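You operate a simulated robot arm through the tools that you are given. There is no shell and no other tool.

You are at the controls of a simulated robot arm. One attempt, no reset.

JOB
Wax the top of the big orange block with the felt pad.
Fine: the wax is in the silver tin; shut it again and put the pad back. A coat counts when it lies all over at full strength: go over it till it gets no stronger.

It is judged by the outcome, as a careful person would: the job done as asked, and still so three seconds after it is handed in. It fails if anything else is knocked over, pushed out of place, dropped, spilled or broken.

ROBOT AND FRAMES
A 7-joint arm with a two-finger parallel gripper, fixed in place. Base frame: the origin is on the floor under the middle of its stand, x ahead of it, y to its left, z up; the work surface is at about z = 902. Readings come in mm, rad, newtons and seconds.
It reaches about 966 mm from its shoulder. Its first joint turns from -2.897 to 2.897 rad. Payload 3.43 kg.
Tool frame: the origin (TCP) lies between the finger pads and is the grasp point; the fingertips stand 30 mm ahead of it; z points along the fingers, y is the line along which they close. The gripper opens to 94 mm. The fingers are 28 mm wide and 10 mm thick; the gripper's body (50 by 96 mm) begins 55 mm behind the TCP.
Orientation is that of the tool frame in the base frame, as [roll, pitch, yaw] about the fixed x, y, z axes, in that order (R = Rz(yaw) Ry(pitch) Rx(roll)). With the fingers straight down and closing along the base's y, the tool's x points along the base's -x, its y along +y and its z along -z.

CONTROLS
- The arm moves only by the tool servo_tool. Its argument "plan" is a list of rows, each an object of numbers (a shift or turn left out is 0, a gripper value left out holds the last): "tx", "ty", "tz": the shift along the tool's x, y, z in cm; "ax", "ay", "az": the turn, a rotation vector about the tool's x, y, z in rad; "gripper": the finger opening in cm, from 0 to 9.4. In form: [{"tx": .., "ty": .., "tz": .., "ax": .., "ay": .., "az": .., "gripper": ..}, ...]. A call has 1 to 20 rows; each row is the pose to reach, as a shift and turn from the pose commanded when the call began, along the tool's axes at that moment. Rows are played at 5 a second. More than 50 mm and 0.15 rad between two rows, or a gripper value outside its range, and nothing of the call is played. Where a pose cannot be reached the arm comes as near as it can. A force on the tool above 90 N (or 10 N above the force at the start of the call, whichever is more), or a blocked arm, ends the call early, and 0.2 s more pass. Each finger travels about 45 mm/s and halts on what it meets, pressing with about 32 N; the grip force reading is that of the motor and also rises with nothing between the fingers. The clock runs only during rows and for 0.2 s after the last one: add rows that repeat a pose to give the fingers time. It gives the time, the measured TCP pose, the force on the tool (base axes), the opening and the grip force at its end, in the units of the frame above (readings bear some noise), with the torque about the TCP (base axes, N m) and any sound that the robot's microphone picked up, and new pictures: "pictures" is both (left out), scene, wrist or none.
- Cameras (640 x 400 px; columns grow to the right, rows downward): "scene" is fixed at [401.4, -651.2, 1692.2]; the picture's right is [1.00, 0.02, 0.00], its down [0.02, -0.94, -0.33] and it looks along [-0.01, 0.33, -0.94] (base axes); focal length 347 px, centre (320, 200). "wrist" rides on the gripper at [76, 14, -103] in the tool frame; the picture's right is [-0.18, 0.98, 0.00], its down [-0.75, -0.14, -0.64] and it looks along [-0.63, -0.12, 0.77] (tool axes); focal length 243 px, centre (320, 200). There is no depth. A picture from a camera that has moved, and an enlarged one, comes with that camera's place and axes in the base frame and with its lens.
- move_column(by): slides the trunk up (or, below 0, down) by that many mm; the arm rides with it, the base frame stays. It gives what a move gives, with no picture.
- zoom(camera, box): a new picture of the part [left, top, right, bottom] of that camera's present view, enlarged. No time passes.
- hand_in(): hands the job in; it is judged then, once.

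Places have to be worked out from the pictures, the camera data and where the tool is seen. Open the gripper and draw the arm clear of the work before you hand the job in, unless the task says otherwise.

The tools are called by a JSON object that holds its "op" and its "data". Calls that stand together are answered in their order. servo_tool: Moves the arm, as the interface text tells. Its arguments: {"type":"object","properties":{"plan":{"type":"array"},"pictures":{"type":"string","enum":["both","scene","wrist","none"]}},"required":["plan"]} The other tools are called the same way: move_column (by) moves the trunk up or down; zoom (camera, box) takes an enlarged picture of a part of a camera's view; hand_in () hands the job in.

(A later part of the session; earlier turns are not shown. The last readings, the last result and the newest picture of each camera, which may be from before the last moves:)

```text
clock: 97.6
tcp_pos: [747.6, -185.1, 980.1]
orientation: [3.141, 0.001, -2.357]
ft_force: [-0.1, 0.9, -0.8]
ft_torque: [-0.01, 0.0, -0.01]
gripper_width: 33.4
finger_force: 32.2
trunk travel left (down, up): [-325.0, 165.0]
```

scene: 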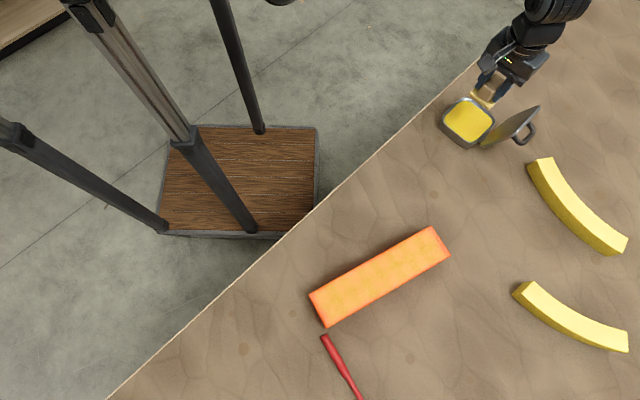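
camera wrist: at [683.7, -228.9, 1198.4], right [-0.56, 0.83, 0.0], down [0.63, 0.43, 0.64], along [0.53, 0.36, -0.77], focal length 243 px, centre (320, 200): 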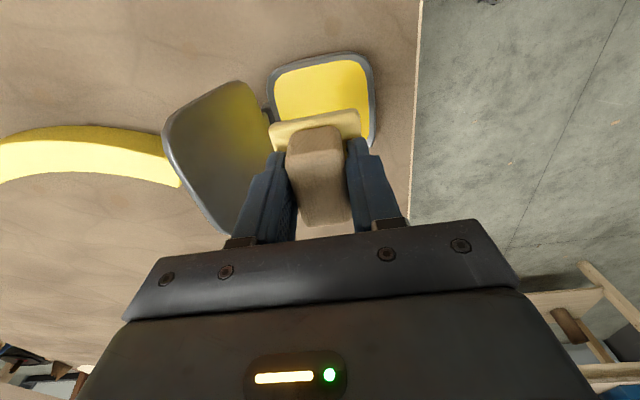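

{"op": "servo_tool", "data": {"plan": [{"tz": 0.1}, {"tz": 0.15}, {"tz": 0.15}], "pictures": "none"}}

{"op": "servo_tool", "data": {"plan": [{"tz": 0.05}, {"tz": 0.1}, {"tz": 0.1}], "pictures": "none"}}

```text
clock: 98.4
tcp_pos: [749.2, -184.9, 979.6]
orientation: [3.141, -0.001, -2.357]
ft_force: [0.2, -0.1, -0.6]
ft_torque: [0.01, 0.03, -0.01]
gripper_width: 33.6
finger_force: 32.1
trunk travel left (down, up): [-325.0, 165.0]
```

```text
clock: 99.2
tcp_pos: [748.1, -185.0, 978.6]
orientation: [-3.14, 0.0, -2.357]
ft_force: [-0.5, 0.4, -1.3]
ft_torque: [-0.02, 0.04, 0.0]
gripper_width: 33.7
finger_force: 32.3
trunk travel left (down, up): [-325.0, 165.0]
```

{"op": "servo_tool", "data": {"plan": [{"tz": 0.05}, {"tz": 0.1}, {"tz": 0.1}], "pictures": "none"}}

{"op": "servo_tool", "data": {"plan": [{"tz": 0.05}, {"tz": 0.1}, {"tz": 0.1}], "pictures": "none"}}

```text
clock: 100.0
tcp_pos: [749.0, -184.6, 977.5]
orientation: [3.141, 0.0, -2.356]
ft_force: [0.1, 0.0, -0.8]
ft_torque: [-0.01, -0.04, -0.03]
gripper_width: 33.6
finger_force: 32.4
trunk travel left (down, up): [-325.0, 165.0]
```

```text
clock: 100.8
tcp_pos: [749.5, -186.1, 976.2]
orientation: [3.141, 0.002, -2.356]
ft_force: [-1.6, 1.5, 9.4]
ft_torque: [0.3, 0.06, 0.0]
gripper_width: 33.7
finger_force: 31.7
trunk travel left (down, up): [-325.0, 165.0]
```

Contact at TCP z ≈ 976: the handle has slid up about 4 mm in the fingers, which is harmless. I press a touch more and rub gently to reload the felt.

{"op": "servo_tool", "data": {"plan": [{"tz": 0.05}, {"tz": 0.05, "tx": 0.3}, {"tz": 0.05, "tx": 0.6, "ty": -0.2}, {"tz": 0.05, "tx": 0.3, "ty": -0.4}, {"tz": 0.05, "tx": 0.0, "ty": -0.2}, {"tz": 0.05, "tx": 0.0, "ty": 0.0}, {"tz": 0.05, "tx": 0.3, "ty": 0.2}, {"tz": 0.05, "tx": 0.6, "ty": 0.0}, {"tz": 0.05, "tx": 0.3, "ty": -0.3}, {"tz": 0.05, "tx": 0.0, "ty": 0.0}, {"tz": 0.05}], "pictures": "both"}}

{"op": "zoom", "data": {"camera": "wrist", "box": [240, 30, 420, 230]}}

{"op": "zoom", "data": {"camera": "scene", "box": [430, 80, 500, 150]}}

```text
clock: 103.2
tcp_pos: [747.9, -186.6, 976.3]
orientation: [-3.141, -0.002, -2.359]
ft_force: [-4.4, -7.7, 23.2]
ft_torque: [-0.24, 0.12, -0.03]
gripper_width: 33.8
finger_force: 31.9
trunk travel left (down, up): [-325.0, 165.0]
camera wrist: at [683.4, -230.1, 1079.1], right [-0.56, 0.83, 0.0], down [0.63, 0.43, 0.64], along [0.53, 0.36, -0.77], focal length 243 px, centre (320, 200)
```

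scene: 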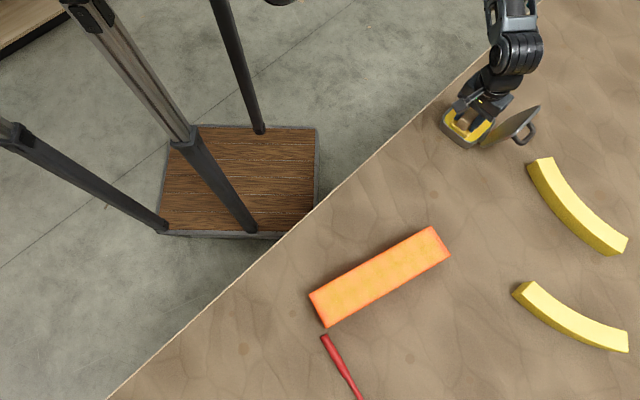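
wrist: 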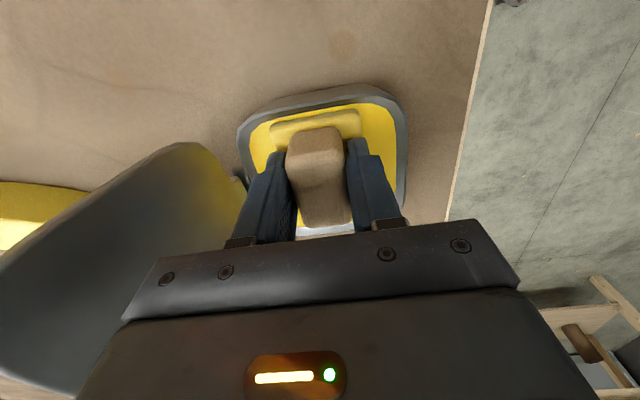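

```text
2.00 times, centred on (330, 130) of wrist
camera zoom: at [683.4, -230.1, 1079.1], right [-0.56, 0.83, 0.0], down [0.63, 0.43, 0.64], along [0.53, 0.36, -0.77], focal length 485 px, centre (300, 340)
```

zoom: 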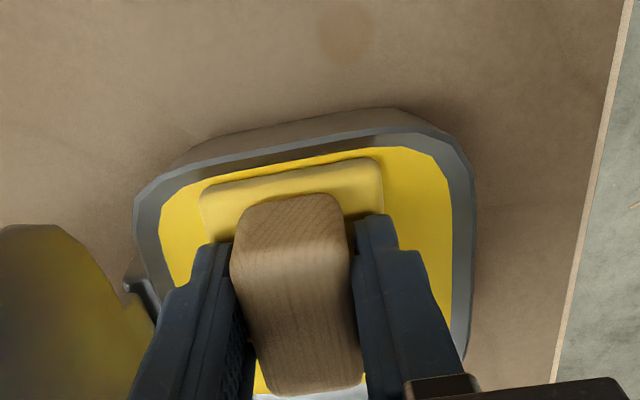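

```text
5.71 times, centred on (465, 115) of scene
camera zoom: at [401.4, -651.2, 1692.2], right [1.0, 0.02, 0.0], down [0.02, -0.94, -0.33], along [-0.01, 0.33, -0.94], focal length 1984 px, centre (-509, 686)
```

zoom: 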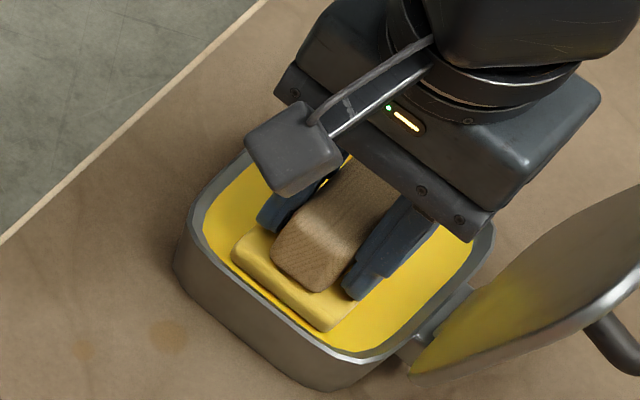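

The felt is rich yellow again. I lift out and travel back to the block, this time to its left end first.

{"op": "servo_tool", "data": {"plan": [{"tz": -0.5}, {"tz": -3}, {"tz": -7}, {"tz": -11.5}, {"tx": 2.5, "ty": -0.2, "tz": -11.5}, {"tx": 6.5, "ty": -0.6, "tz": -11.5, "az": 0.05}, {"tx": 11, "ty": -1.1, "tz": -11.5, "az": 0.1}, {"tx": 15.5, "ty": -1.6, "tz": -11.5, "az": 0.15}, {"tx": 20, "ty": -2.1, "tz": -11.5, "az": 0.2}, {"tx": 24.5, "ty": -2.7, "tz": -11.5, "az": 0.25}, {"tx": 28, "ty": -3.1, "tz": -11.5, "az": 0.262}, {"tx": 29.7, "ty": -3.3, "tz": -11.5, "az": 0.262}, {"tx": 29.7, "ty": -3.3, "tz": -11.5, "az": 0.262}], "pictures": "none"}}

```text
clock: 106.0
tcp_pos: [562.3, -416.9, 1089.3]
orientation: [3.141, 0.0, -2.617]
ft_force: [0.3, -0.5, 0.4]
ft_torque: [-0.01, -0.02, -0.01]
gripper_width: 33.6
finger_force: 32.1
trunk travel left (down, up): [-325.0, 165.0]
```

{"op": "servo_tool", "data": {"plan": [{"tx": 2.5, "ty": -0.9}, {"tx": 6.5, "ty": -2.4}, {"tx": 10.5, "ty": -3.9}, {"tx": 14.5, "ty": -5.3}, {"tx": 18.5, "ty": -6.8}, {"tx": 22, "ty": -8.1}, {"tx": 23.6, "ty": -8.7, "tz": 0}, {"tx": 23.6, "ty": -8.7, "tz": 2.5}, {"tx": 23.6, "ty": -8.7, "tz": 5.0}, {"tx": 23.6, "ty": -8.7, "tz": 6.8}, {"tx": 23.6, "ty": -8.7, "tz": 6.8}], "pictures": "both"}}

{"op": "zoom", "data": {"camera": "wrist", "box": [200, 0, 440, 200]}}

```text
clock: 108.4
tcp_pos: [402.0, -612.5, 1021.1]
orientation: [3.14, 0.0, -2.618]
ft_force: [0.4, -0.9, -0.4]
ft_torque: [0.02, 0.0, -0.02]
gripper_width: 33.5
finger_force: 32.0
trunk travel left (down, up): [-325.0, 165.0]
camera wrist: at [327.7, -637.4, 1125.3], right [-0.33, 0.94, 0.0], down [0.72, 0.25, 0.64], along [0.61, 0.21, -0.77], focal length 243 px, centre (320, 200)
```

scene: 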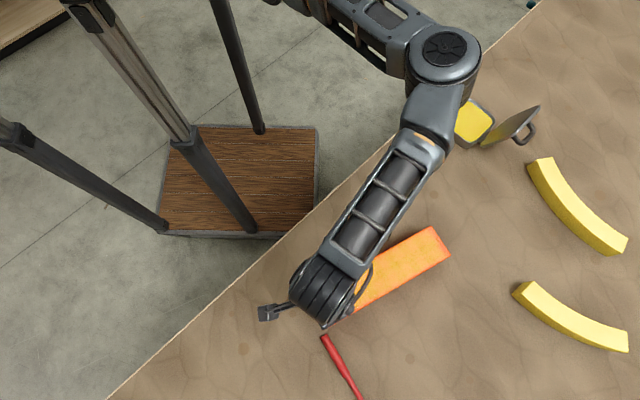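
wrist: 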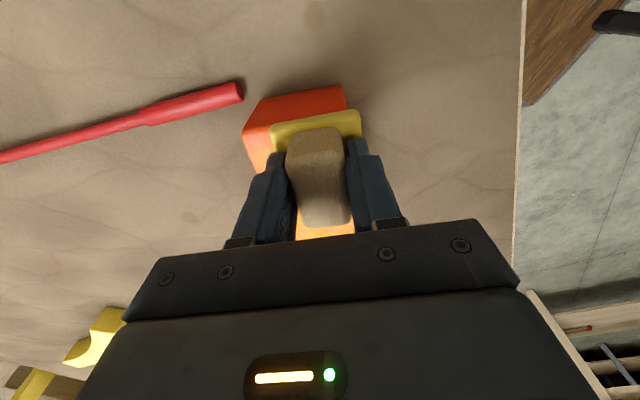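

```text
2.00 times, centred on (320, 100) of wrist
camera zoom: at [327.7, -637.4, 1125.3], right [-0.33, 0.94, 0.0], down [0.72, 0.25, 0.64], along [0.61, 0.21, -0.77], focal length 485 px, centre (320, 400)
```

zoom: 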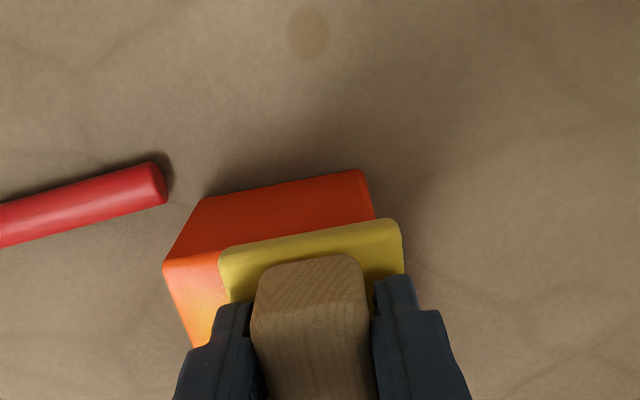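

The pad is placed with a slight overhang at the left-end, near-side corner. I lower to contact.

{"op": "servo_tool", "data": {"plan": [{"tz": 0.3}, {"tz": 0.6}, {"tz": 0.6}], "pictures": "none"}}

{"op": "servo_tool", "data": {"plan": [{"tz": 0.1}, {"tz": 0.1}], "pictures": "none"}}

```text
clock: 109.2
tcp_pos: [402.2, -612.2, 1016.2]
orientation: [3.141, -0.001, -2.618]
ft_force: [-0.3, -0.1, -0.3]
ft_torque: [-0.01, -0.01, 0.0]
gripper_width: 33.7
finger_force: 32.2
trunk travel left (down, up): [-325.0, 165.0]
```

```text
clock: 109.8
tcp_pos: [402.2, -612.0, 1014.6]
orientation: [-3.141, 0.001, -2.619]
ft_force: [0.3, 0.4, -0.7]
ft_torque: [0.04, 0.01, 0.02]
gripper_width: 33.4
finger_force: 31.7
trunk travel left (down, up): [-325.0, 165.0]
```

{"op": "servo_tool", "data": {"plan": [{"tz": 0.1}, {"tz": 0.1}], "pictures": "none"}}

{"op": "servo_tool", "data": {"plan": [{"tz": 0.1}, {"tz": 0.1}], "pictures": "none"}}

```text
clock: 110.4
tcp_pos: [402.1, -611.0, 1015.4]
orientation: [-3.14, -0.001, -2.619]
ft_force: [-0.3, 0.6, -0.5]
ft_torque: [0.0, 0.01, 0.03]
gripper_width: 33.6
finger_force: 32.3
trunk travel left (down, up): [-325.0, 165.0]
```

```text
clock: 111.0
tcp_pos: [402.0, -611.8, 1015.2]
orientation: [-3.142, 0.0, -2.616]
ft_force: [2.4, 1.2, 11.1]
ft_torque: [0.11, -0.11, 0.02]
gripper_width: 33.6
finger_force: 31.5
trunk travel left (down, up): [-325.0, 165.0]
```

11 N at the corner. I sweep across the left end, along the far-side lane, and across the right end.

{"op": "servo_tool", "data": {"plan": [{"ty": -1.0, "tz": 0.01}, {"ty": -2.0, "tz": 0.03}, {"ty": -3.0, "tz": 0.05}, {"tx": -2, "ty": -3.0, "tz": 0.05}, {"tx": -4, "ty": -3.0, "tz": 0.05}, {"tx": -6, "ty": -3.0, "tz": 0.05}, {"tx": -8, "ty": -3.0, "tz": 0.05}, {"tx": -10, "ty": -3.0, "tz": 0.05}, {"tx": -12, "ty": -3.0, "tz": 0.05}, {"tx": -14, "ty": -3.0, "tz": 0.05}, {"tx": -16, "ty": -3.0, "tz": 0.05}, {"tx": -18, "ty": -3.0, "tz": 0.06}, {"tx": -20, "ty": -3.0, "tz": 0.06}, {"tx": -22, "ty": -3.0, "tz": 0.06}, {"tx": -24, "ty": -3.0, "tz": 0.06}, {"tx": -25.9, "ty": -3.0, "tz": 0.06}, {"tx": -25.9, "ty": -2.0, "tz": 0.06}, {"tx": -25.9, "ty": -1.0, "tz": 0.06}, {"tx": -25.9, "ty": 0.2, "tz": 0.06}], "pictures": "both"}}

{"op": "zoom", "data": {"camera": "scene", "box": [290, 215, 470, 335]}}

```text
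clock: 115.0
tcp_pos: [626.3, -480.7, 1013.4]
orientation: [-3.141, 0.001, -2.618]
ft_force: [4.8, -3.6, 17.8]
ft_torque: [-0.18, -0.12, -0.01]
gripper_width: 33.7
finger_force: 31.8
trunk travel left (down, up): [-325.0, 165.0]
camera wrist: at [552.1, -506.2, 1116.4], right [-0.33, 0.94, 0.0], down [0.72, 0.26, 0.64], along [0.61, 0.21, -0.77], focal length 243 px, centre (320, 200)
```

scene: 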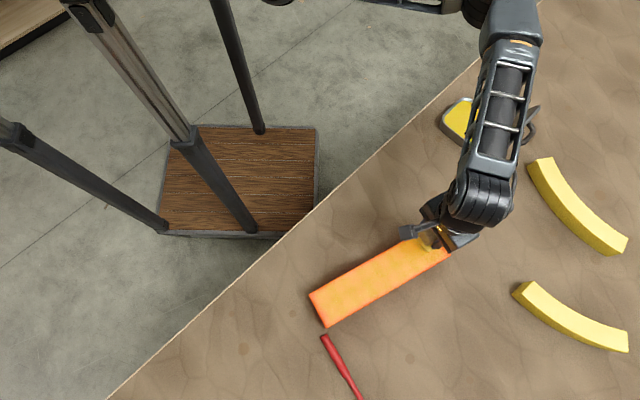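
wrist: 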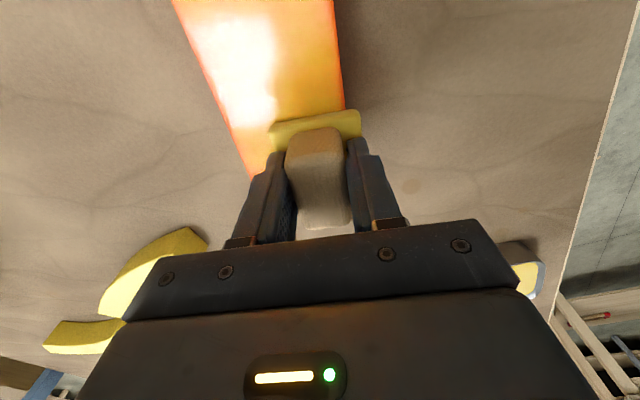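

```text
3.33 times, centred on (380, 275) of scene
camera zoom: at [401.4, -651.2, 1692.2], right [1.0, 0.02, 0.0], down [0.02, -0.94, -0.33], along [-0.01, 0.33, -0.94], focal length 1158 px, centre (120, -50)
```

zoom: 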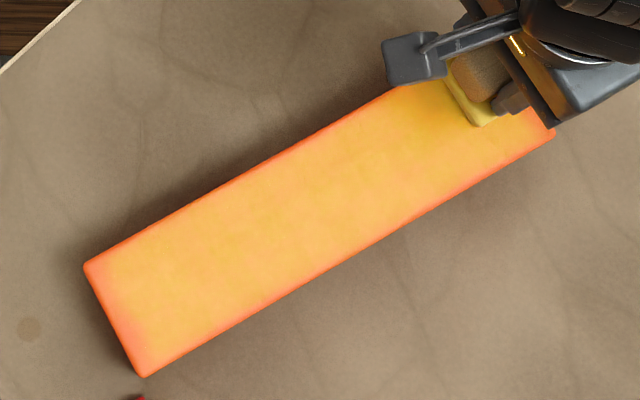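

I make extra cross strokes at the right end, then run back along the near lane.

{"op": "servo_tool", "data": {"plan": [{"ty": -1.1}, {"ty": -2.2}, {"ty": -3.2}, {"ty": -2.2}, {"ty": -1.1}, {"ty": 0.0}, {"tx": 2}, {"tx": 4}, {"tx": 6}, {"tx": 8}, {"tx": 10, "tz": -0.01}, {"tx": 12, "tz": -0.01}, {"tx": 14, "tz": -0.01}, {"tx": 16, "tz": -0.02}, {"tx": 18, "tz": -0.02}, {"tx": 20, "tz": -0.02}, {"tx": 22, "tz": -0.02}, {"tx": 24, "tz": -0.02}, {"tx": 25.9, "tz": -0.02}, {"tx": 25.9, "tz": -0.02}], "pictures": "scene"}}

{"op": "zoom", "data": {"camera": "scene", "box": [290, 215, 470, 335]}}

```text
clock: 119.2
tcp_pos: [400.1, -609.0, 1012.8]
orientation: [-3.14, 0.0, -2.617]
ft_force: [-0.9, 2.3, 3.0]
ft_torque: [0.05, 0.05, -0.02]
gripper_width: 33.7
finger_force: 31.4
trunk travel left (down, up): [-325.0, 165.0]
```

scene: 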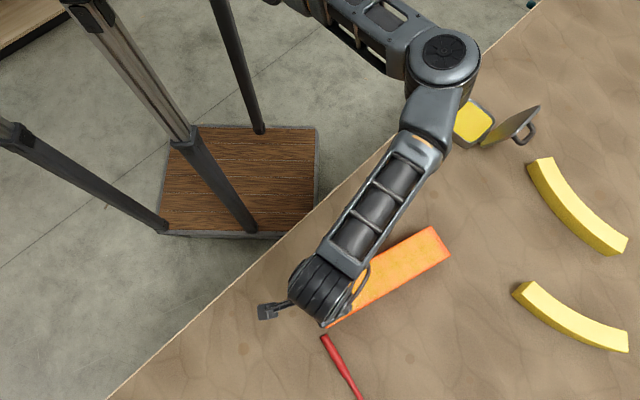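

```text
3.33 times, centred on (380, 275) of scene
camera zoom: at [401.4, -651.2, 1692.2], right [1.0, 0.02, 0.0], down [0.02, -0.94, -0.33], along [-0.01, 0.33, -0.94], focal length 1158 px, centre (120, -50)
```

zoom: 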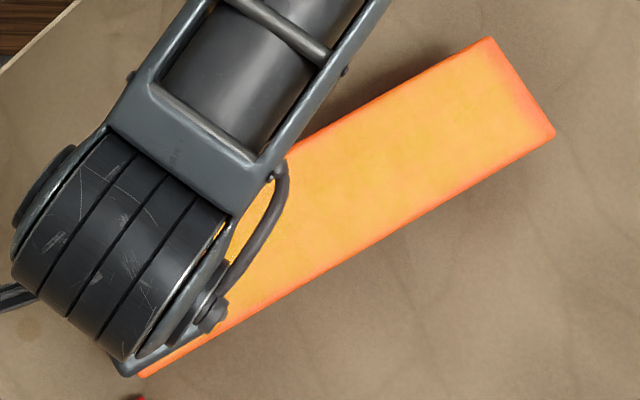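

The interior is evening out, but the ends and rims remain more orange. I'll look closer at the right end and lower edge.

{"op": "zoom", "data": {"camera": "scene", "box": [400, 215, 460, 265]}}

{"op": "zoom", "data": {"camera": "wrist", "box": [200, 0, 440, 200]}}

```text
8.00 times, centred on (430, 240) of scene
camera zoom: at [401.4, -651.2, 1692.2], right [1.0, 0.02, 0.0], down [0.02, -0.94, -0.33], along [-0.01, 0.33, -0.94], focal length 2778 px, centre (-560, -120)
```

zoom: 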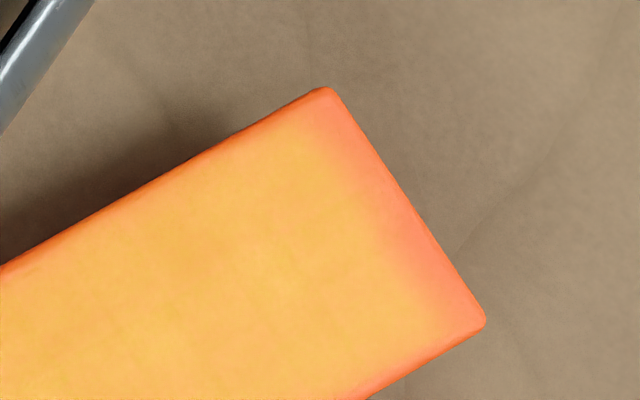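

```text
2.00 times, centred on (320, 100) of wrist
camera zoom: at [325.3, -635.3, 1116.7], right [-0.33, 0.94, 0.0], down [0.72, 0.25, 0.64], along [0.6, 0.21, -0.77], focal length 485 px, centre (320, 400)
```

zoom: 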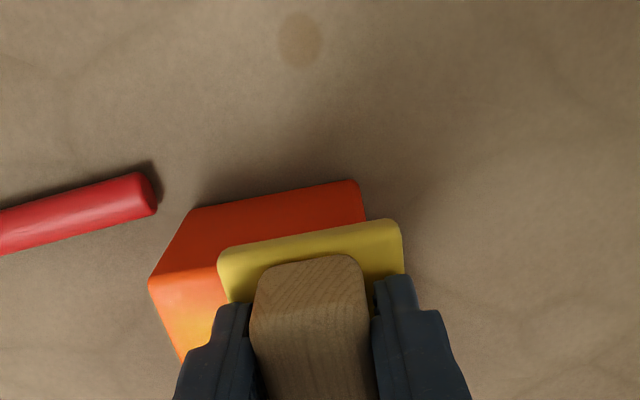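

{"op": "zoom", "data": {"camera": "wrist", "box": [230, 80, 390, 180]}}

```text
4.00 times, centred on (310, 130) of wrist
camera zoom: at [325.3, -635.3, 1116.7], right [-0.33, 0.94, 0.0], down [0.72, 0.25, 0.64], along [0.6, 0.21, -0.77], focal length 970 px, centre (360, 480)
```

zoom: 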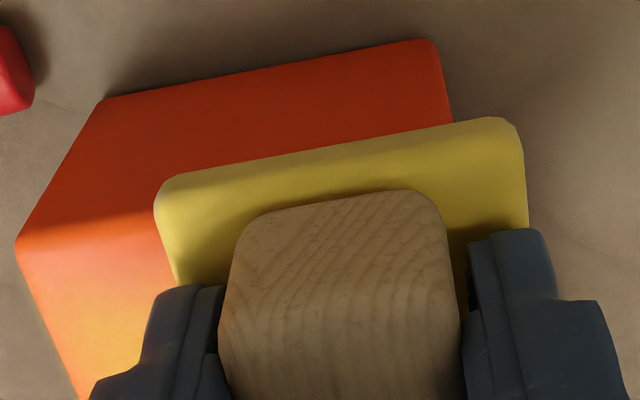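

Measured closely, the pad overhangs the end by only about 4 mm, so its soft edge lays little wax there. I'll go further over: about 14 mm at the ends and 10–12 mm at the sides, starting with cross strokes at the left end.

{"op": "servo_tool", "data": {"plan": [{"tx": 0.5, "tz": 0.04}, {"tx": 1.05, "ty": 0.5, "tz": 0.06}, {"tx": 1.05, "ty": -0.5, "tz": 0.06}, {"tx": 1.05, "ty": -1.5, "tz": 0.06}, {"tx": 1.05, "ty": -2.5, "tz": 0.06}, {"tx": 1.05, "ty": -3.7, "tz": 0.06}, {"tx": 1.05, "ty": -2.5, "tz": 0.06}, {"tx": 1.05, "ty": -1.5, "tz": 0.06}, {"tx": 1.05, "ty": -1.5, "tz": 0.06}], "pictures": "both"}}

{"op": "zoom", "data": {"camera": "wrist", "box": [200, 50, 440, 200]}}

```text
clock: 121.2
tcp_pos: [397.9, -626.6, 1013.4]
orientation: [-3.14, -0.001, -2.617]
ft_force: [4.1, -6.1, 14.6]
ft_torque: [0.0, -0.21, -0.07]
gripper_width: 33.9
finger_force: 32.2
trunk travel left (down, up): [-325.0, 165.0]
camera wrist: at [324.6, -653.7, 1116.6], right [-0.33, 0.94, 0.0], down [0.72, 0.26, 0.64], along [0.61, 0.21, -0.77], focal length 243 px, centre (320, 200)
```

scene: 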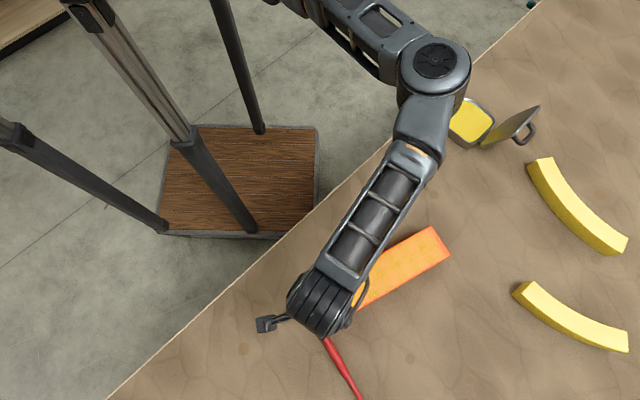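
wrist: 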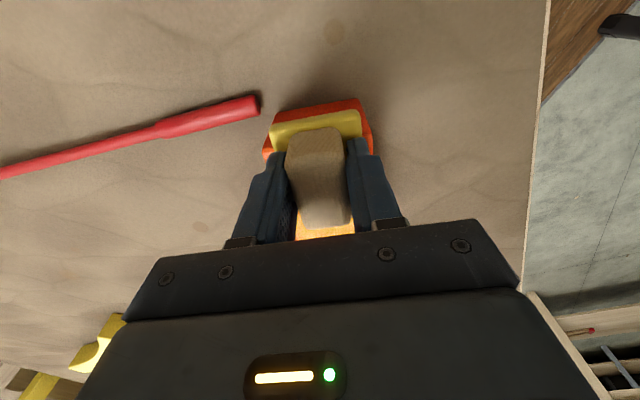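

```text
2.67 times, centred on (320, 125) of wrist
camera zoom: at [324.6, -653.7, 1116.6], right [-0.33, 0.94, 0.0], down [0.72, 0.26, 0.64], along [0.61, 0.21, -0.77], focal length 647 px, centre (320, 400)
```

zoom: 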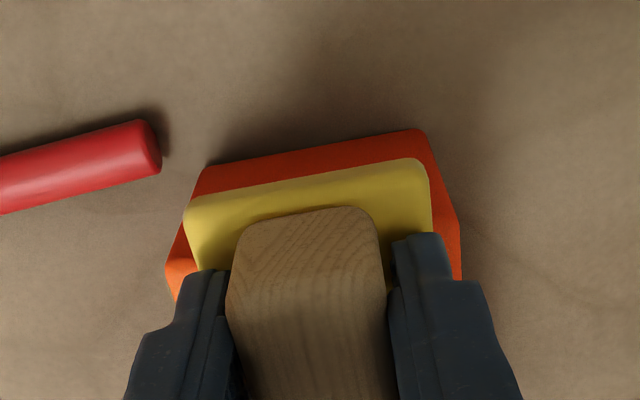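

The end overhang is right now and the press is 15 N. I move to the near edge and run that lane with side overhang, then cross the right end.

{"op": "servo_tool", "data": {"plan": [{"ty": 1.0}, {"ty": 2.0}, {"tx": -2.2, "ty": 2.0}, {"tx": -4.4, "ty": 2.0}, {"tx": -6.6, "ty": 2.0}, {"tx": -8.8, "ty": 2.0}, {"tx": -11, "ty": 2.0, "tz": 0.01}, {"tx": -13.2, "ty": 2.0, "tz": 0.01}, {"tx": -15.4, "ty": 2.0, "tz": 0.01}, {"tx": -17.6, "ty": 2.0, "tz": 0.02}, {"tx": -19.8, "ty": 2.0, "tz": 0.02}, {"tx": -22, "ty": 2.0, "tz": 0.02}, {"tx": -24.2, "ty": 2.0, "tz": 0.03}, {"tx": -26.4, "ty": 2.0, "tz": 0.03}, {"tx": -28, "ty": 2.0, "tz": 0.03}, {"tx": -28, "ty": 1.0, "tz": 0.03}, {"tx": -28, "ty": 0.0, "tz": 0.03}, {"tx": -28, "ty": -1.2, "tz": 0.03}, {"tx": -28, "ty": -2.4, "tz": 0.03}], "pictures": "both"}}

{"op": "zoom", "data": {"camera": "scene", "box": [290, 215, 470, 335]}}

```text
clock: 125.2
tcp_pos: [652.6, -508.3, 1012.7]
orientation: [-3.139, -0.001, -2.619]
ft_force: [-6.0, 10.7, 33.5]
ft_torque: [0.51, 0.48, -0.04]
gripper_width: 33.7
finger_force: 32.4
trunk travel left (down, up): [-325.0, 165.0]
camera wrist: at [578.9, -534.0, 1116.2], right [-0.33, 0.94, 0.0], down [0.72, 0.26, 0.64], along [0.61, 0.21, -0.77], focal length 243 px, centre (320, 200)
```

scene: 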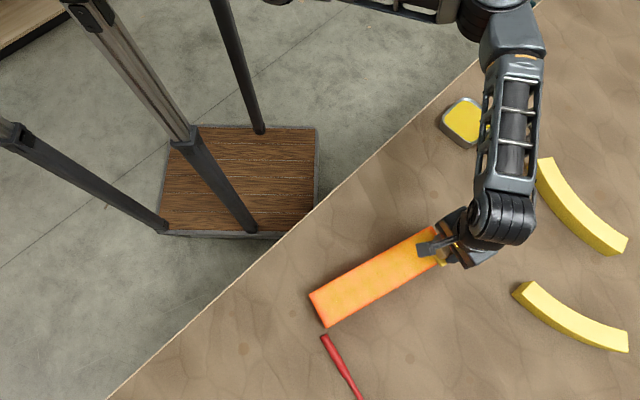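
wrist: 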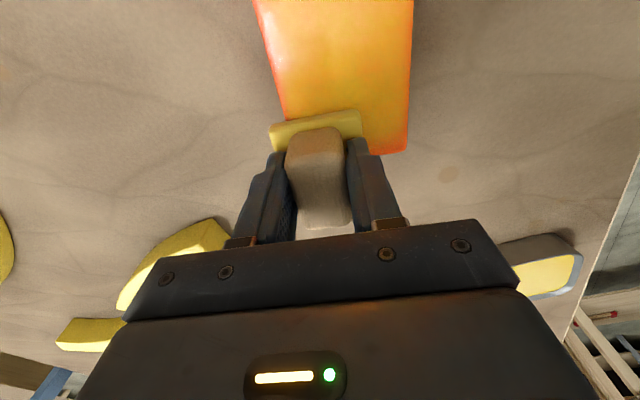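

```text
3.33 times, centred on (380, 275) of scene
camera zoom: at [401.4, -651.2, 1692.2], right [1.0, 0.02, 0.0], down [0.02, -0.94, -0.33], along [-0.01, 0.33, -0.94], focal length 1158 px, centre (120, -50)
```

zoom: 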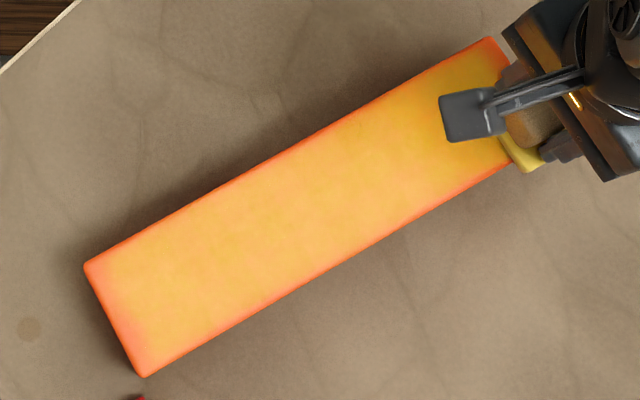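

{"op": "zoom", "data": {"camera": "scene", "box": [300, 280, 360, 330]}}

{"op": "zoom", "data": {"camera": "wrist", "box": [220, 0, 460, 180]}}

```text
8.00 times, centred on (330, 305) of scene
camera zoom: at [401.4, -651.2, 1692.2], right [1.0, 0.02, 0.0], down [0.02, -0.94, -0.33], along [-0.01, 0.33, -0.94], focal length 2778 px, centre (240, -640)
```

zoom: 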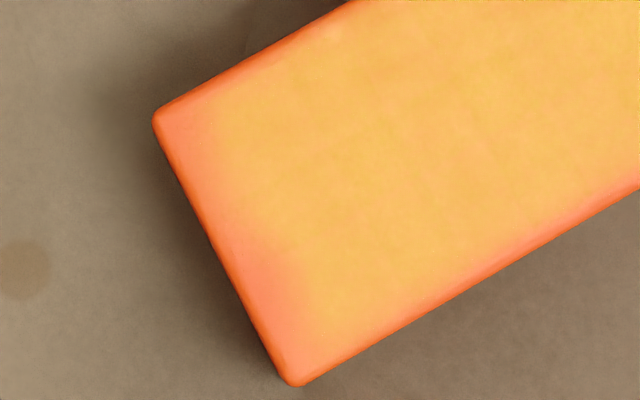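

```text
2.22 times, centred on (340, 90) of wrist
camera zoom: at [578.9, -534.0, 1116.2], right [-0.33, 0.94, 0.0], down [0.72, 0.26, 0.64], along [0.61, 0.21, -0.77], focal length 539 px, centre (276, 444)
```

zoom: 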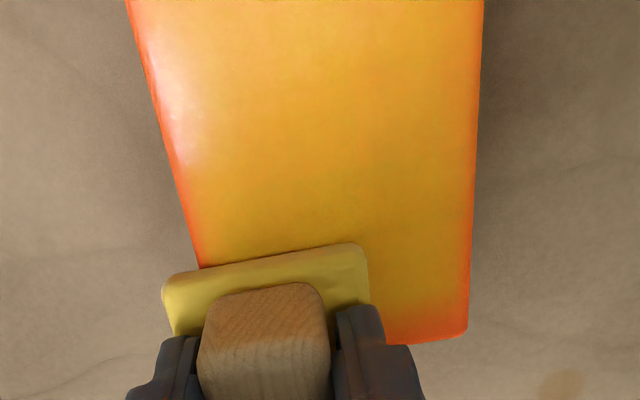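

The right end is nearly covered; the left end's lower corner is still thin. I cross the right end again and run back along the far edge with overhang, easing the press a little.

{"op": "servo_tool", "data": {"plan": [{"ty": 1.0, "tz": -0.05}, {"ty": 2.2, "tz": -0.05}, {"ty": 3.3, "tz": -0.05}, {"ty": 4.3, "tz": -0.05}, {"ty": 3.0, "tz": -0.05}, {"ty": 1.5, "tz": -0.05}, {"ty": 0.0, "tz": -0.05}, {"tx": 2.2, "tz": -0.05}, {"tx": 4.4, "tz": -0.05}, {"tx": 6.6, "tz": -0.05}, {"tx": 8.8, "tz": -0.05}, {"tx": 11, "tz": -0.05}, {"tx": 13.2, "tz": -0.05}, {"tx": 15.4, "tz": -0.05}, {"tx": 17.6, "tz": -0.05}, {"tx": 19.8, "tz": -0.05}, {"tx": 22, "tz": -0.05}, {"tx": 24.2, "tz": -0.05}, {"tx": 26.4, "tz": -0.05}, {"tx": 28.1, "tz": -0.05}], "pictures": "both"}}

{"op": "zoom", "data": {"camera": "wrist", "box": [200, 50, 440, 200]}}

{"op": "zoom", "data": {"camera": "scene", "box": [290, 215, 470, 335]}}

```text
clock: 129.4
tcp_pos: [409.4, -649.6, 1013.9]
orientation: [3.141, -0.002, -2.619]
ft_force: [5.6, 4.2, 26.3]
ft_torque: [0.44, -0.42, -0.05]
gripper_width: 33.7
finger_force: 32.3
trunk travel left (down, up): [-325.0, 165.0]
camera wrist: at [335.3, -674.5, 1116.4], right [-0.33, 0.94, 0.0], down [0.72, 0.25, 0.64], along [0.61, 0.21, -0.77], focal length 243 px, centre (320, 200)
```

scene: 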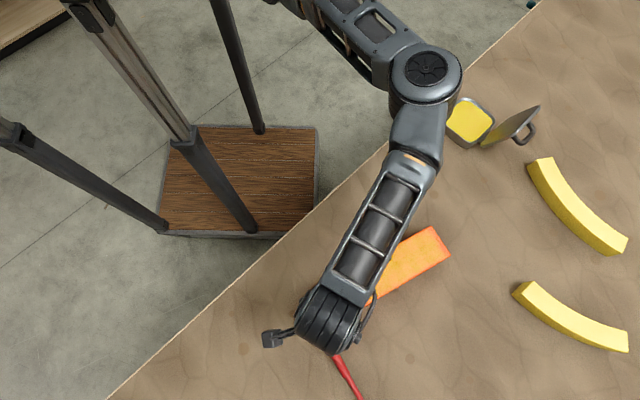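
wrist: 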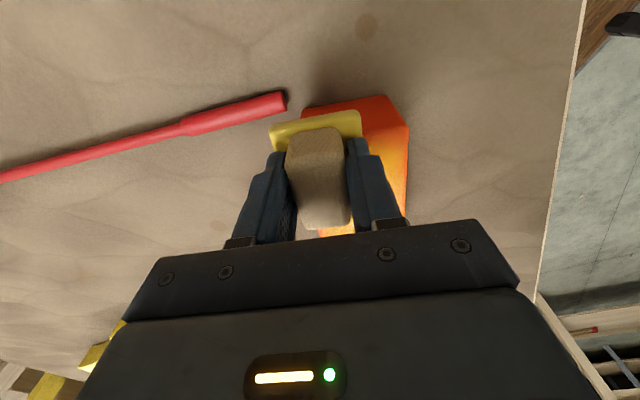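

```text
2.67 times, centred on (320, 125) of wrist
camera zoom: at [335.3, -674.5, 1116.4], right [-0.33, 0.94, 0.0], down [0.72, 0.25, 0.64], along [0.61, 0.21, -0.77], focal length 647 px, centre (320, 400)
```

zoom: 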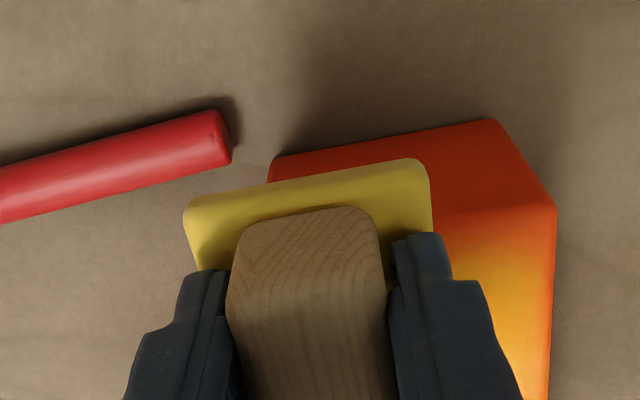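

```text
3.33 times, centred on (380, 275) of scene
camera zoom: at [401.4, -651.2, 1692.2], right [1.0, 0.02, 0.0], down [0.02, -0.94, -0.33], along [-0.01, 0.33, -0.94], focal length 1158 px, centre (120, -50)
```

zoom: 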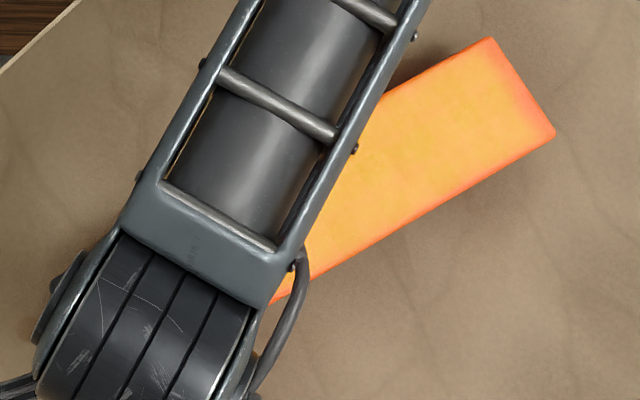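

The left end is still thinner. I do several slow cross strokes there at this overhang, easing the press slightly.

{"op": "servo_tool", "data": {"plan": [{"ty": 1.0, "tz": -0.03}, {"ty": 2.1, "tz": -0.03}, {"ty": 3.2, "tz": -0.03}, {"ty": 4.3, "tz": -0.03}, {"ty": 3.2, "tz": -0.03}, {"ty": 2.1, "tz": -0.03}, {"ty": 1.0, "tz": -0.03}, {"ty": 0.0, "tz": -0.03}, {"ty": 1.0, "tz": -0.03}, {"ty": 2.1, "tz": -0.03}, {"ty": 3.2, "tz": -0.03}, {"ty": 4.3, "tz": -0.03}, {"ty": 3.2, "tz": -0.03}, {"ty": 2.1, "tz": -0.03}, {"ty": 1.0, "tz": -0.03}, {"ty": 0.0, "tz": -0.03}, {"ty": 1.0, "tz": -0.03}, {"ty": 2.1, "tz": -0.03}, {"ty": 3.2, "tz": -0.03}, {"ty": 4.3, "tz": -0.03}], "pictures": "both"}}

{"op": "zoom", "data": {"camera": "wrist", "box": [200, 50, 440, 200]}}

```text
clock: 133.6
tcp_pos: [388.4, -612.2, 1013.1]
orientation: [3.141, 0.001, -2.618]
ft_force: [0.4, -0.8, 2.7]
ft_torque: [-0.04, 0.0, 0.0]
gripper_width: 33.5
finger_force: 32.1
trunk travel left (down, up): [-325.0, 165.0]
camera wrist: at [314.2, -637.8, 1116.6], right [-0.33, 0.94, 0.0], down [0.72, 0.25, 0.64], along [0.61, 0.21, -0.77], focal length 243 px, centre (320, 200)
```

scene: 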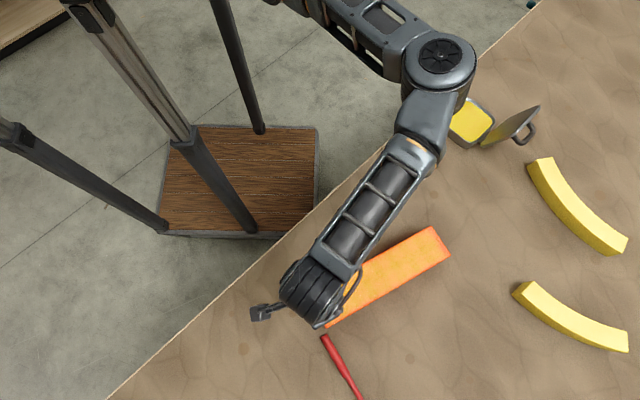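
wrist: 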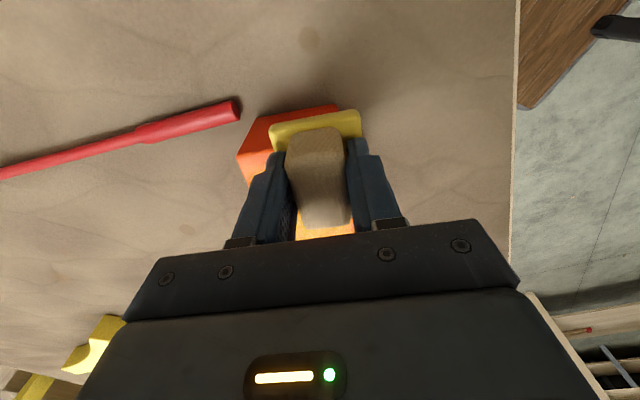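

```text
2.67 times, centred on (320, 125) of wrist
camera zoom: at [314.2, -637.8, 1116.6], right [-0.33, 0.94, 0.0], down [0.72, 0.25, 0.64], along [0.61, 0.21, -0.77], focal length 647 px, centre (320, 400)
```

zoom: 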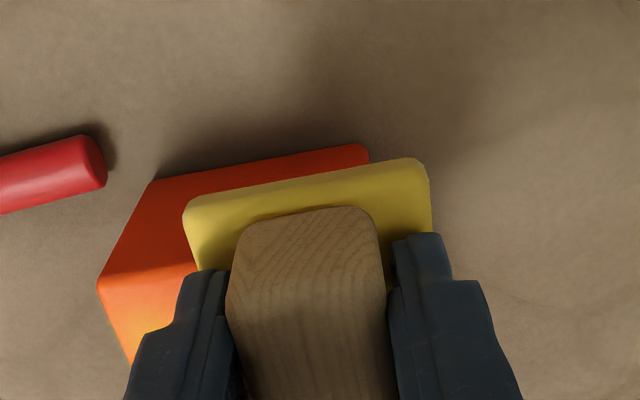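

{"op": "servo_tool", "data": {"plan": [{"tz": 0.05}, {"tz": 0.08}, {"ty": -1.1, "tz": 0.08}, {"ty": -2.2, "tz": 0.08}, {"ty": -3.3, "tz": 0.08}, {"ty": -4.3, "tz": 0.08}, {"ty": -4.3, "tz": 0.08}], "pictures": "none"}}

{"op": "servo_tool", "data": {"plan": [{"ty": 1.1}, {"ty": 2.2}, {"ty": 3.3}, {"ty": 4.3}, {"ty": 4.3}], "pictures": "none"}}

```text
clock: 135.2
tcp_pos: [408.7, -648.0, 1014.2]
orientation: [-3.139, -0.001, -2.62]
ft_force: [-4.6, 7.4, 31.2]
ft_torque: [0.57, 0.01, 0.12]
gripper_width: 33.7
finger_force: 31.9
trunk travel left (down, up): [-325.0, 165.0]
```

```text
clock: 136.4
tcp_pos: [389.6, -612.4, 1013.0]
orientation: [-3.14, -0.003, -2.619]
ft_force: [5.0, -8.8, 31.1]
ft_torque: [-0.3, -0.46, -0.14]
gripper_width: 33.9
finger_force: 32.1
trunk travel left (down, up): [-325.0, 165.0]
```

Even at 31 N now on both sides. I ease off a bit and run the near edge lane to the right end with cross strokes there.

{"op": "servo_tool", "data": {"plan": [{"tx": -2.2, "tz": -0.05}, {"tx": -4.4, "tz": -0.05}, {"tx": -6.6, "tz": -0.05}, {"tx": -8.8, "tz": -0.05}, {"tx": -11, "tz": -0.05}, {"tx": -13.2, "tz": -0.05}, {"tx": -15.4, "tz": -0.04}, {"tx": -17.6, "tz": -0.04}, {"tx": -19.8, "tz": -0.04}, {"tx": -22, "tz": -0.03}, {"tx": -24.2, "tz": -0.03}, {"tx": -26.4, "tz": -0.03}, {"tx": -28.2, "tz": -0.03}, {"tx": -28.2, "ty": -1.1, "tz": -0.03}, {"tx": -28.2, "ty": -2.2, "tz": -0.03}, {"tx": -28.2, "ty": -3.3, "tz": -0.03}, {"tx": -28.2, "ty": -4.3, "tz": -0.03}, {"tx": -28.2, "ty": -3.0, "tz": -0.03}, {"tx": -28.2, "ty": -1.5, "tz": -0.03}, {"tx": -28.2, "ty": 0, "tz": -0.03}], "pictures": "both"}}

{"op": "zoom", "data": {"camera": "scene", "box": [290, 215, 470, 335]}}

{"op": "zoom", "data": {"camera": "scene", "box": [300, 280, 360, 330]}}

{"op": "zoom", "data": {"camera": "wrist", "box": [200, 0, 440, 200]}}

```text
clock: 140.6
tcp_pos: [632.6, -472.2, 1013.2]
orientation: [-3.139, 0.002, -2.618]
ft_force: [4.6, -8.0, 27.1]
ft_torque: [-0.43, -0.11, 0.0]
gripper_width: 33.8
finger_force: 32.2
trunk travel left (down, up): [-325.0, 165.0]
camera wrist: at [558.7, -497.7, 1116.2], right [-0.33, 0.94, 0.0], down [0.72, 0.26, 0.64], along [0.61, 0.21, -0.77], focal length 243 px, centre (320, 200)
```

scene: 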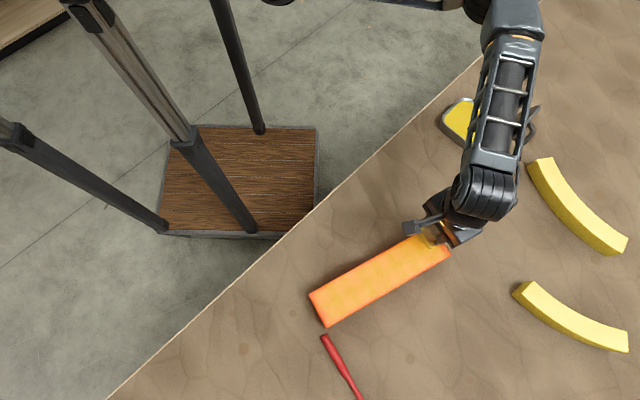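
wrist: 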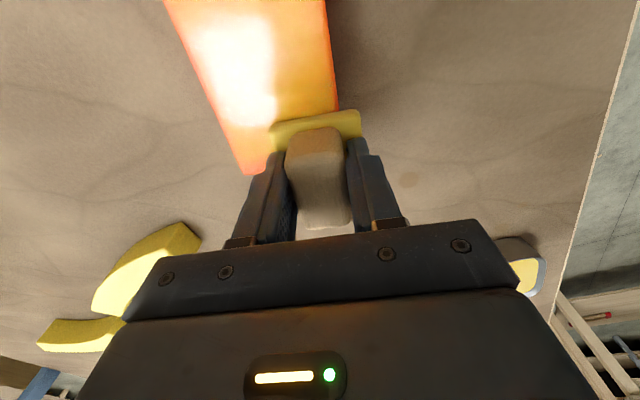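

```text
3.33 times, centred on (380, 275) of scene
camera zoom: at [401.4, -651.2, 1692.2], right [1.0, 0.02, 0.0], down [0.02, -0.94, -0.33], along [-0.01, 0.33, -0.94], focal length 1158 px, centre (120, -50)
```

zoom: 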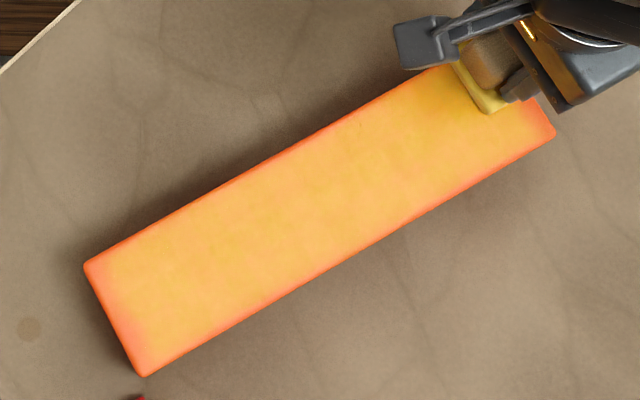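

```text
8.00 times, centred on (330, 305) of scene
camera zoom: at [401.4, -651.2, 1692.2], right [1.0, 0.02, 0.0], down [0.02, -0.94, -0.33], along [-0.01, 0.33, -0.94], focal length 2778 px, centre (240, -640)
```

zoom: 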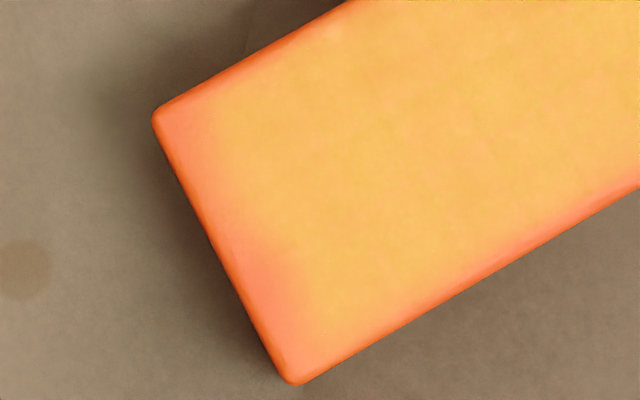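

```text
2.00 times, centred on (320, 100) of wrist
camera zoom: at [558.7, -497.7, 1116.2], right [-0.33, 0.94, 0.0], down [0.72, 0.26, 0.64], along [0.61, 0.21, -0.77], focal length 485 px, centre (320, 400)
```

zoom: 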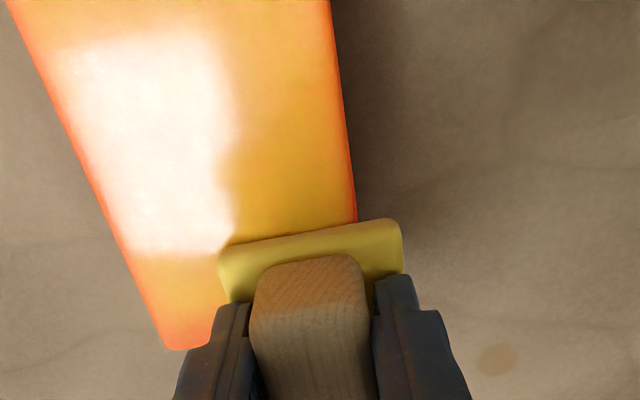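

The left-end band looks the same before and after seven cross strokes there. I need a direct look to tell if it's bare or only an edge effect, so I lift off and view the right end from close above.

{"op": "servo_tool", "data": {"plan": [{"tz": -0.5}, {"tz": -2.5}, {"tz": -5}, {"tx": -2.2, "ty": -1.1, "tz": -5}, {"tx": -4.4, "ty": -2.2, "tz": -5}, {"tx": -4.4, "ty": -2.2, "tz": -5}], "pictures": "both"}}

{"op": "zoom", "data": {"camera": "wrist", "box": [200, 0, 420, 140]}}

{"op": "zoom", "data": {"camera": "scene", "box": [290, 215, 470, 335]}}

```text
clock: 142.0
tcp_pos: [681.0, -469.5, 1061.6]
orientation: [-3.141, -0.002, -2.619]
ft_force: [-0.2, -0.6, -0.3]
ft_torque: [-0.02, -0.02, -0.02]
gripper_width: 33.8
finger_force: 32.3
trunk travel left (down, up): [-325.0, 165.0]
camera wrist: at [607.7, -494.3, 1165.3], right [-0.33, 0.94, 0.0], down [0.72, 0.25, 0.64], along [0.61, 0.21, -0.77], focal length 243 px, centre (320, 200)
```

scene: 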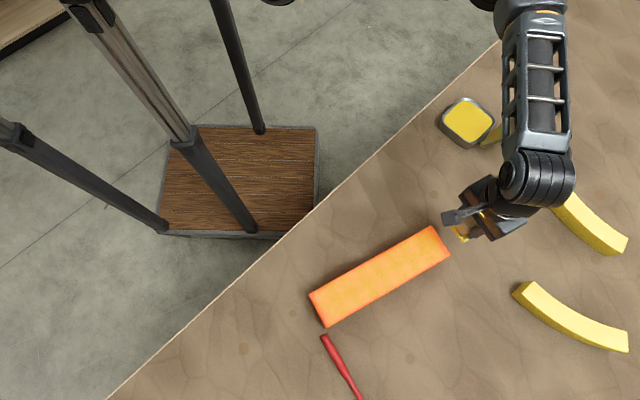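
wrist: 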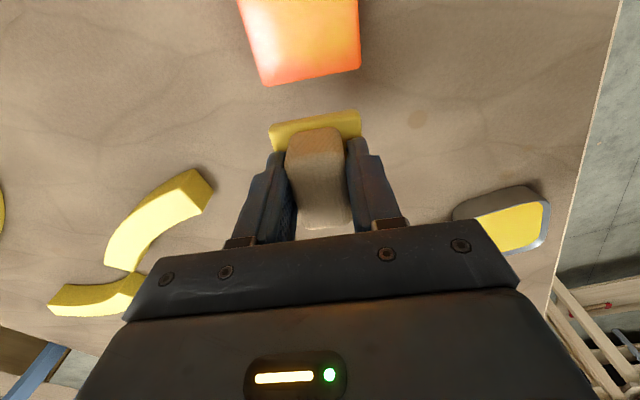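

```text
2.86 times, centred on (310, 70) of wrist
camera zoom: at [607.7, -494.3, 1165.3], right [-0.33, 0.94, 0.0], down [0.72, 0.25, 0.64], along [0.61, 0.21, -0.77], focal length 693 px, centre (349, 571)
```

zoom: 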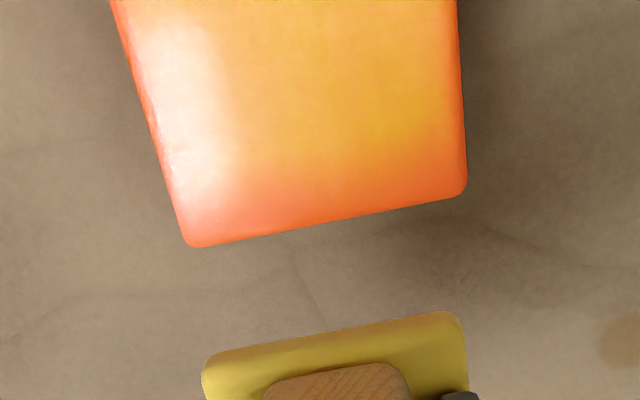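

```text
3.33 times, centred on (380, 275) of scene
camera zoom: at [401.4, -651.2, 1692.2], right [1.0, 0.02, 0.0], down [0.02, -0.94, -0.33], along [-0.01, 0.33, -0.94], focal length 1158 px, centre (120, -50)
```

zoom: 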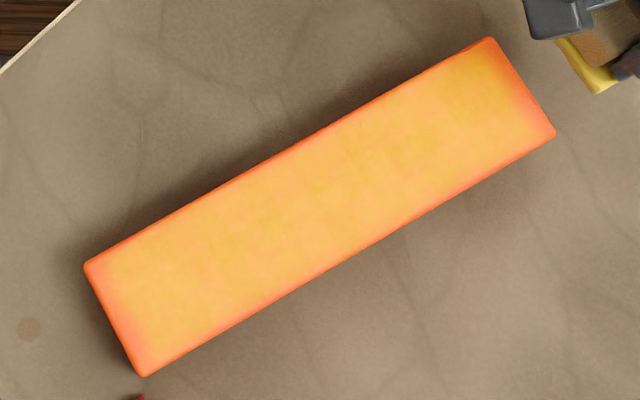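

The right end's last 12–15 mm is paler except near one corner, where the press was firm. The pad's outer edge may not be bearing there. I'll put the pad nearer the end (s ≈ +146), tilt it very slightly outer-edge-down, and test with a few strokes.

{"op": "servo_tool", "data": {"plan": [{"tx": 2.0, "tz": 0, "ay": 0.01}, {"tx": 3.9, "tz": 0, "ay": 0.03}, {"tx": 3.9, "tz": 2.0, "ay": 0.03}, {"tx": 3.9, "tz": 4.0, "ay": 0.03}, {"tx": 3.9, "tz": 4.5, "ay": 0.03}, {"tx": 3.9, "tz": 4.5, "ay": 0.03}], "pictures": "none"}}

{"op": "servo_tool", "data": {"plan": [{"tz": 0.1}, {"tz": 0.1}], "pictures": "none"}}

{"op": "servo_tool", "data": {"plan": [{"tz": 0.1}, {"tz": 0.1}], "pictures": "none"}}

```text
clock: 143.4
tcp_pos: [647.9, -487.2, 1017.1]
orientation: [-3.142, -0.029, -2.618]
ft_force: [-0.6, -0.8, -1.1]
ft_torque: [0.02, 0.01, -0.01]
gripper_width: 33.7
finger_force: 31.9
trunk travel left (down, up): [-325.0, 165.0]
```

```text
clock: 144.0
tcp_pos: [648.4, -487.4, 1016.3]
orientation: [3.141, -0.03, -2.617]
ft_force: [0.7, -0.1, -0.7]
ft_torque: [-0.02, 0.03, -0.03]
gripper_width: 33.5
finger_force: 32.2
trunk travel left (down, up): [-325.0, 165.0]
```

```text
clock: 144.6
tcp_pos: [647.3, -486.7, 1015.0]
orientation: [-3.141, -0.03, -2.618]
ft_force: [-0.1, -0.3, -0.7]
ft_torque: [0.03, 0.03, -0.01]
gripper_width: 33.8
finger_force: 31.9
trunk travel left (down, up): [-325.0, 165.0]
```

{"op": "servo_tool", "data": {"plan": [{"tz": 0.1}, {"tz": 0.1}], "pictures": "none"}}

{"op": "servo_tool", "data": {"plan": [{"tz": 0.08}, {"tz": 0.08}], "pictures": "none"}}

```text
clock: 145.2
tcp_pos: [648.2, -487.9, 1013.2]
orientation: [3.141, -0.029, -2.619]
ft_force: [0.9, -0.1, -0.4]
ft_torque: [-0.01, 0.0, 0.0]
gripper_width: 33.6
finger_force: 32.5
trunk travel left (down, up): [-325.0, 165.0]
```

```text
clock: 145.8
tcp_pos: [647.0, -488.2, 1014.5]
orientation: [-3.141, -0.029, -2.619]
ft_force: [-0.2, 0.0, 1.2]
ft_torque: [0.05, 0.03, 0.02]
gripper_width: 33.9
finger_force: 32.6
trunk travel left (down, up): [-325.0, 165.0]
```

{"op": "servo_tool", "data": {"plan": [{"tz": 0.08}, {"tz": 0.08}], "pictures": "none"}}

{"op": "servo_tool", "data": {"plan": [{"tz": 0.06}, {"tz": 0.06}], "pictures": "none"}}

```text
clock: 146.4
tcp_pos: [648.1, -488.1, 1012.9]
orientation: [-3.138, -0.03, -2.618]
ft_force: [-2.3, 1.3, 12.3]
ft_torque: [0.16, 0.06, 0.0]
gripper_width: 33.8
finger_force: 32.0
trunk travel left (down, up): [-325.0, 165.0]
```

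```text
clock: 147.0
tcp_pos: [647.6, -487.3, 1013.1]
orientation: [-3.141, -0.03, -2.619]
ft_force: [3.1, -2.7, 21.2]
ft_torque: [0.05, -0.24, -0.04]
gripper_width: 33.6
finger_force: 31.8
trunk travel left (down, up): [-325.0, 165.0]
```

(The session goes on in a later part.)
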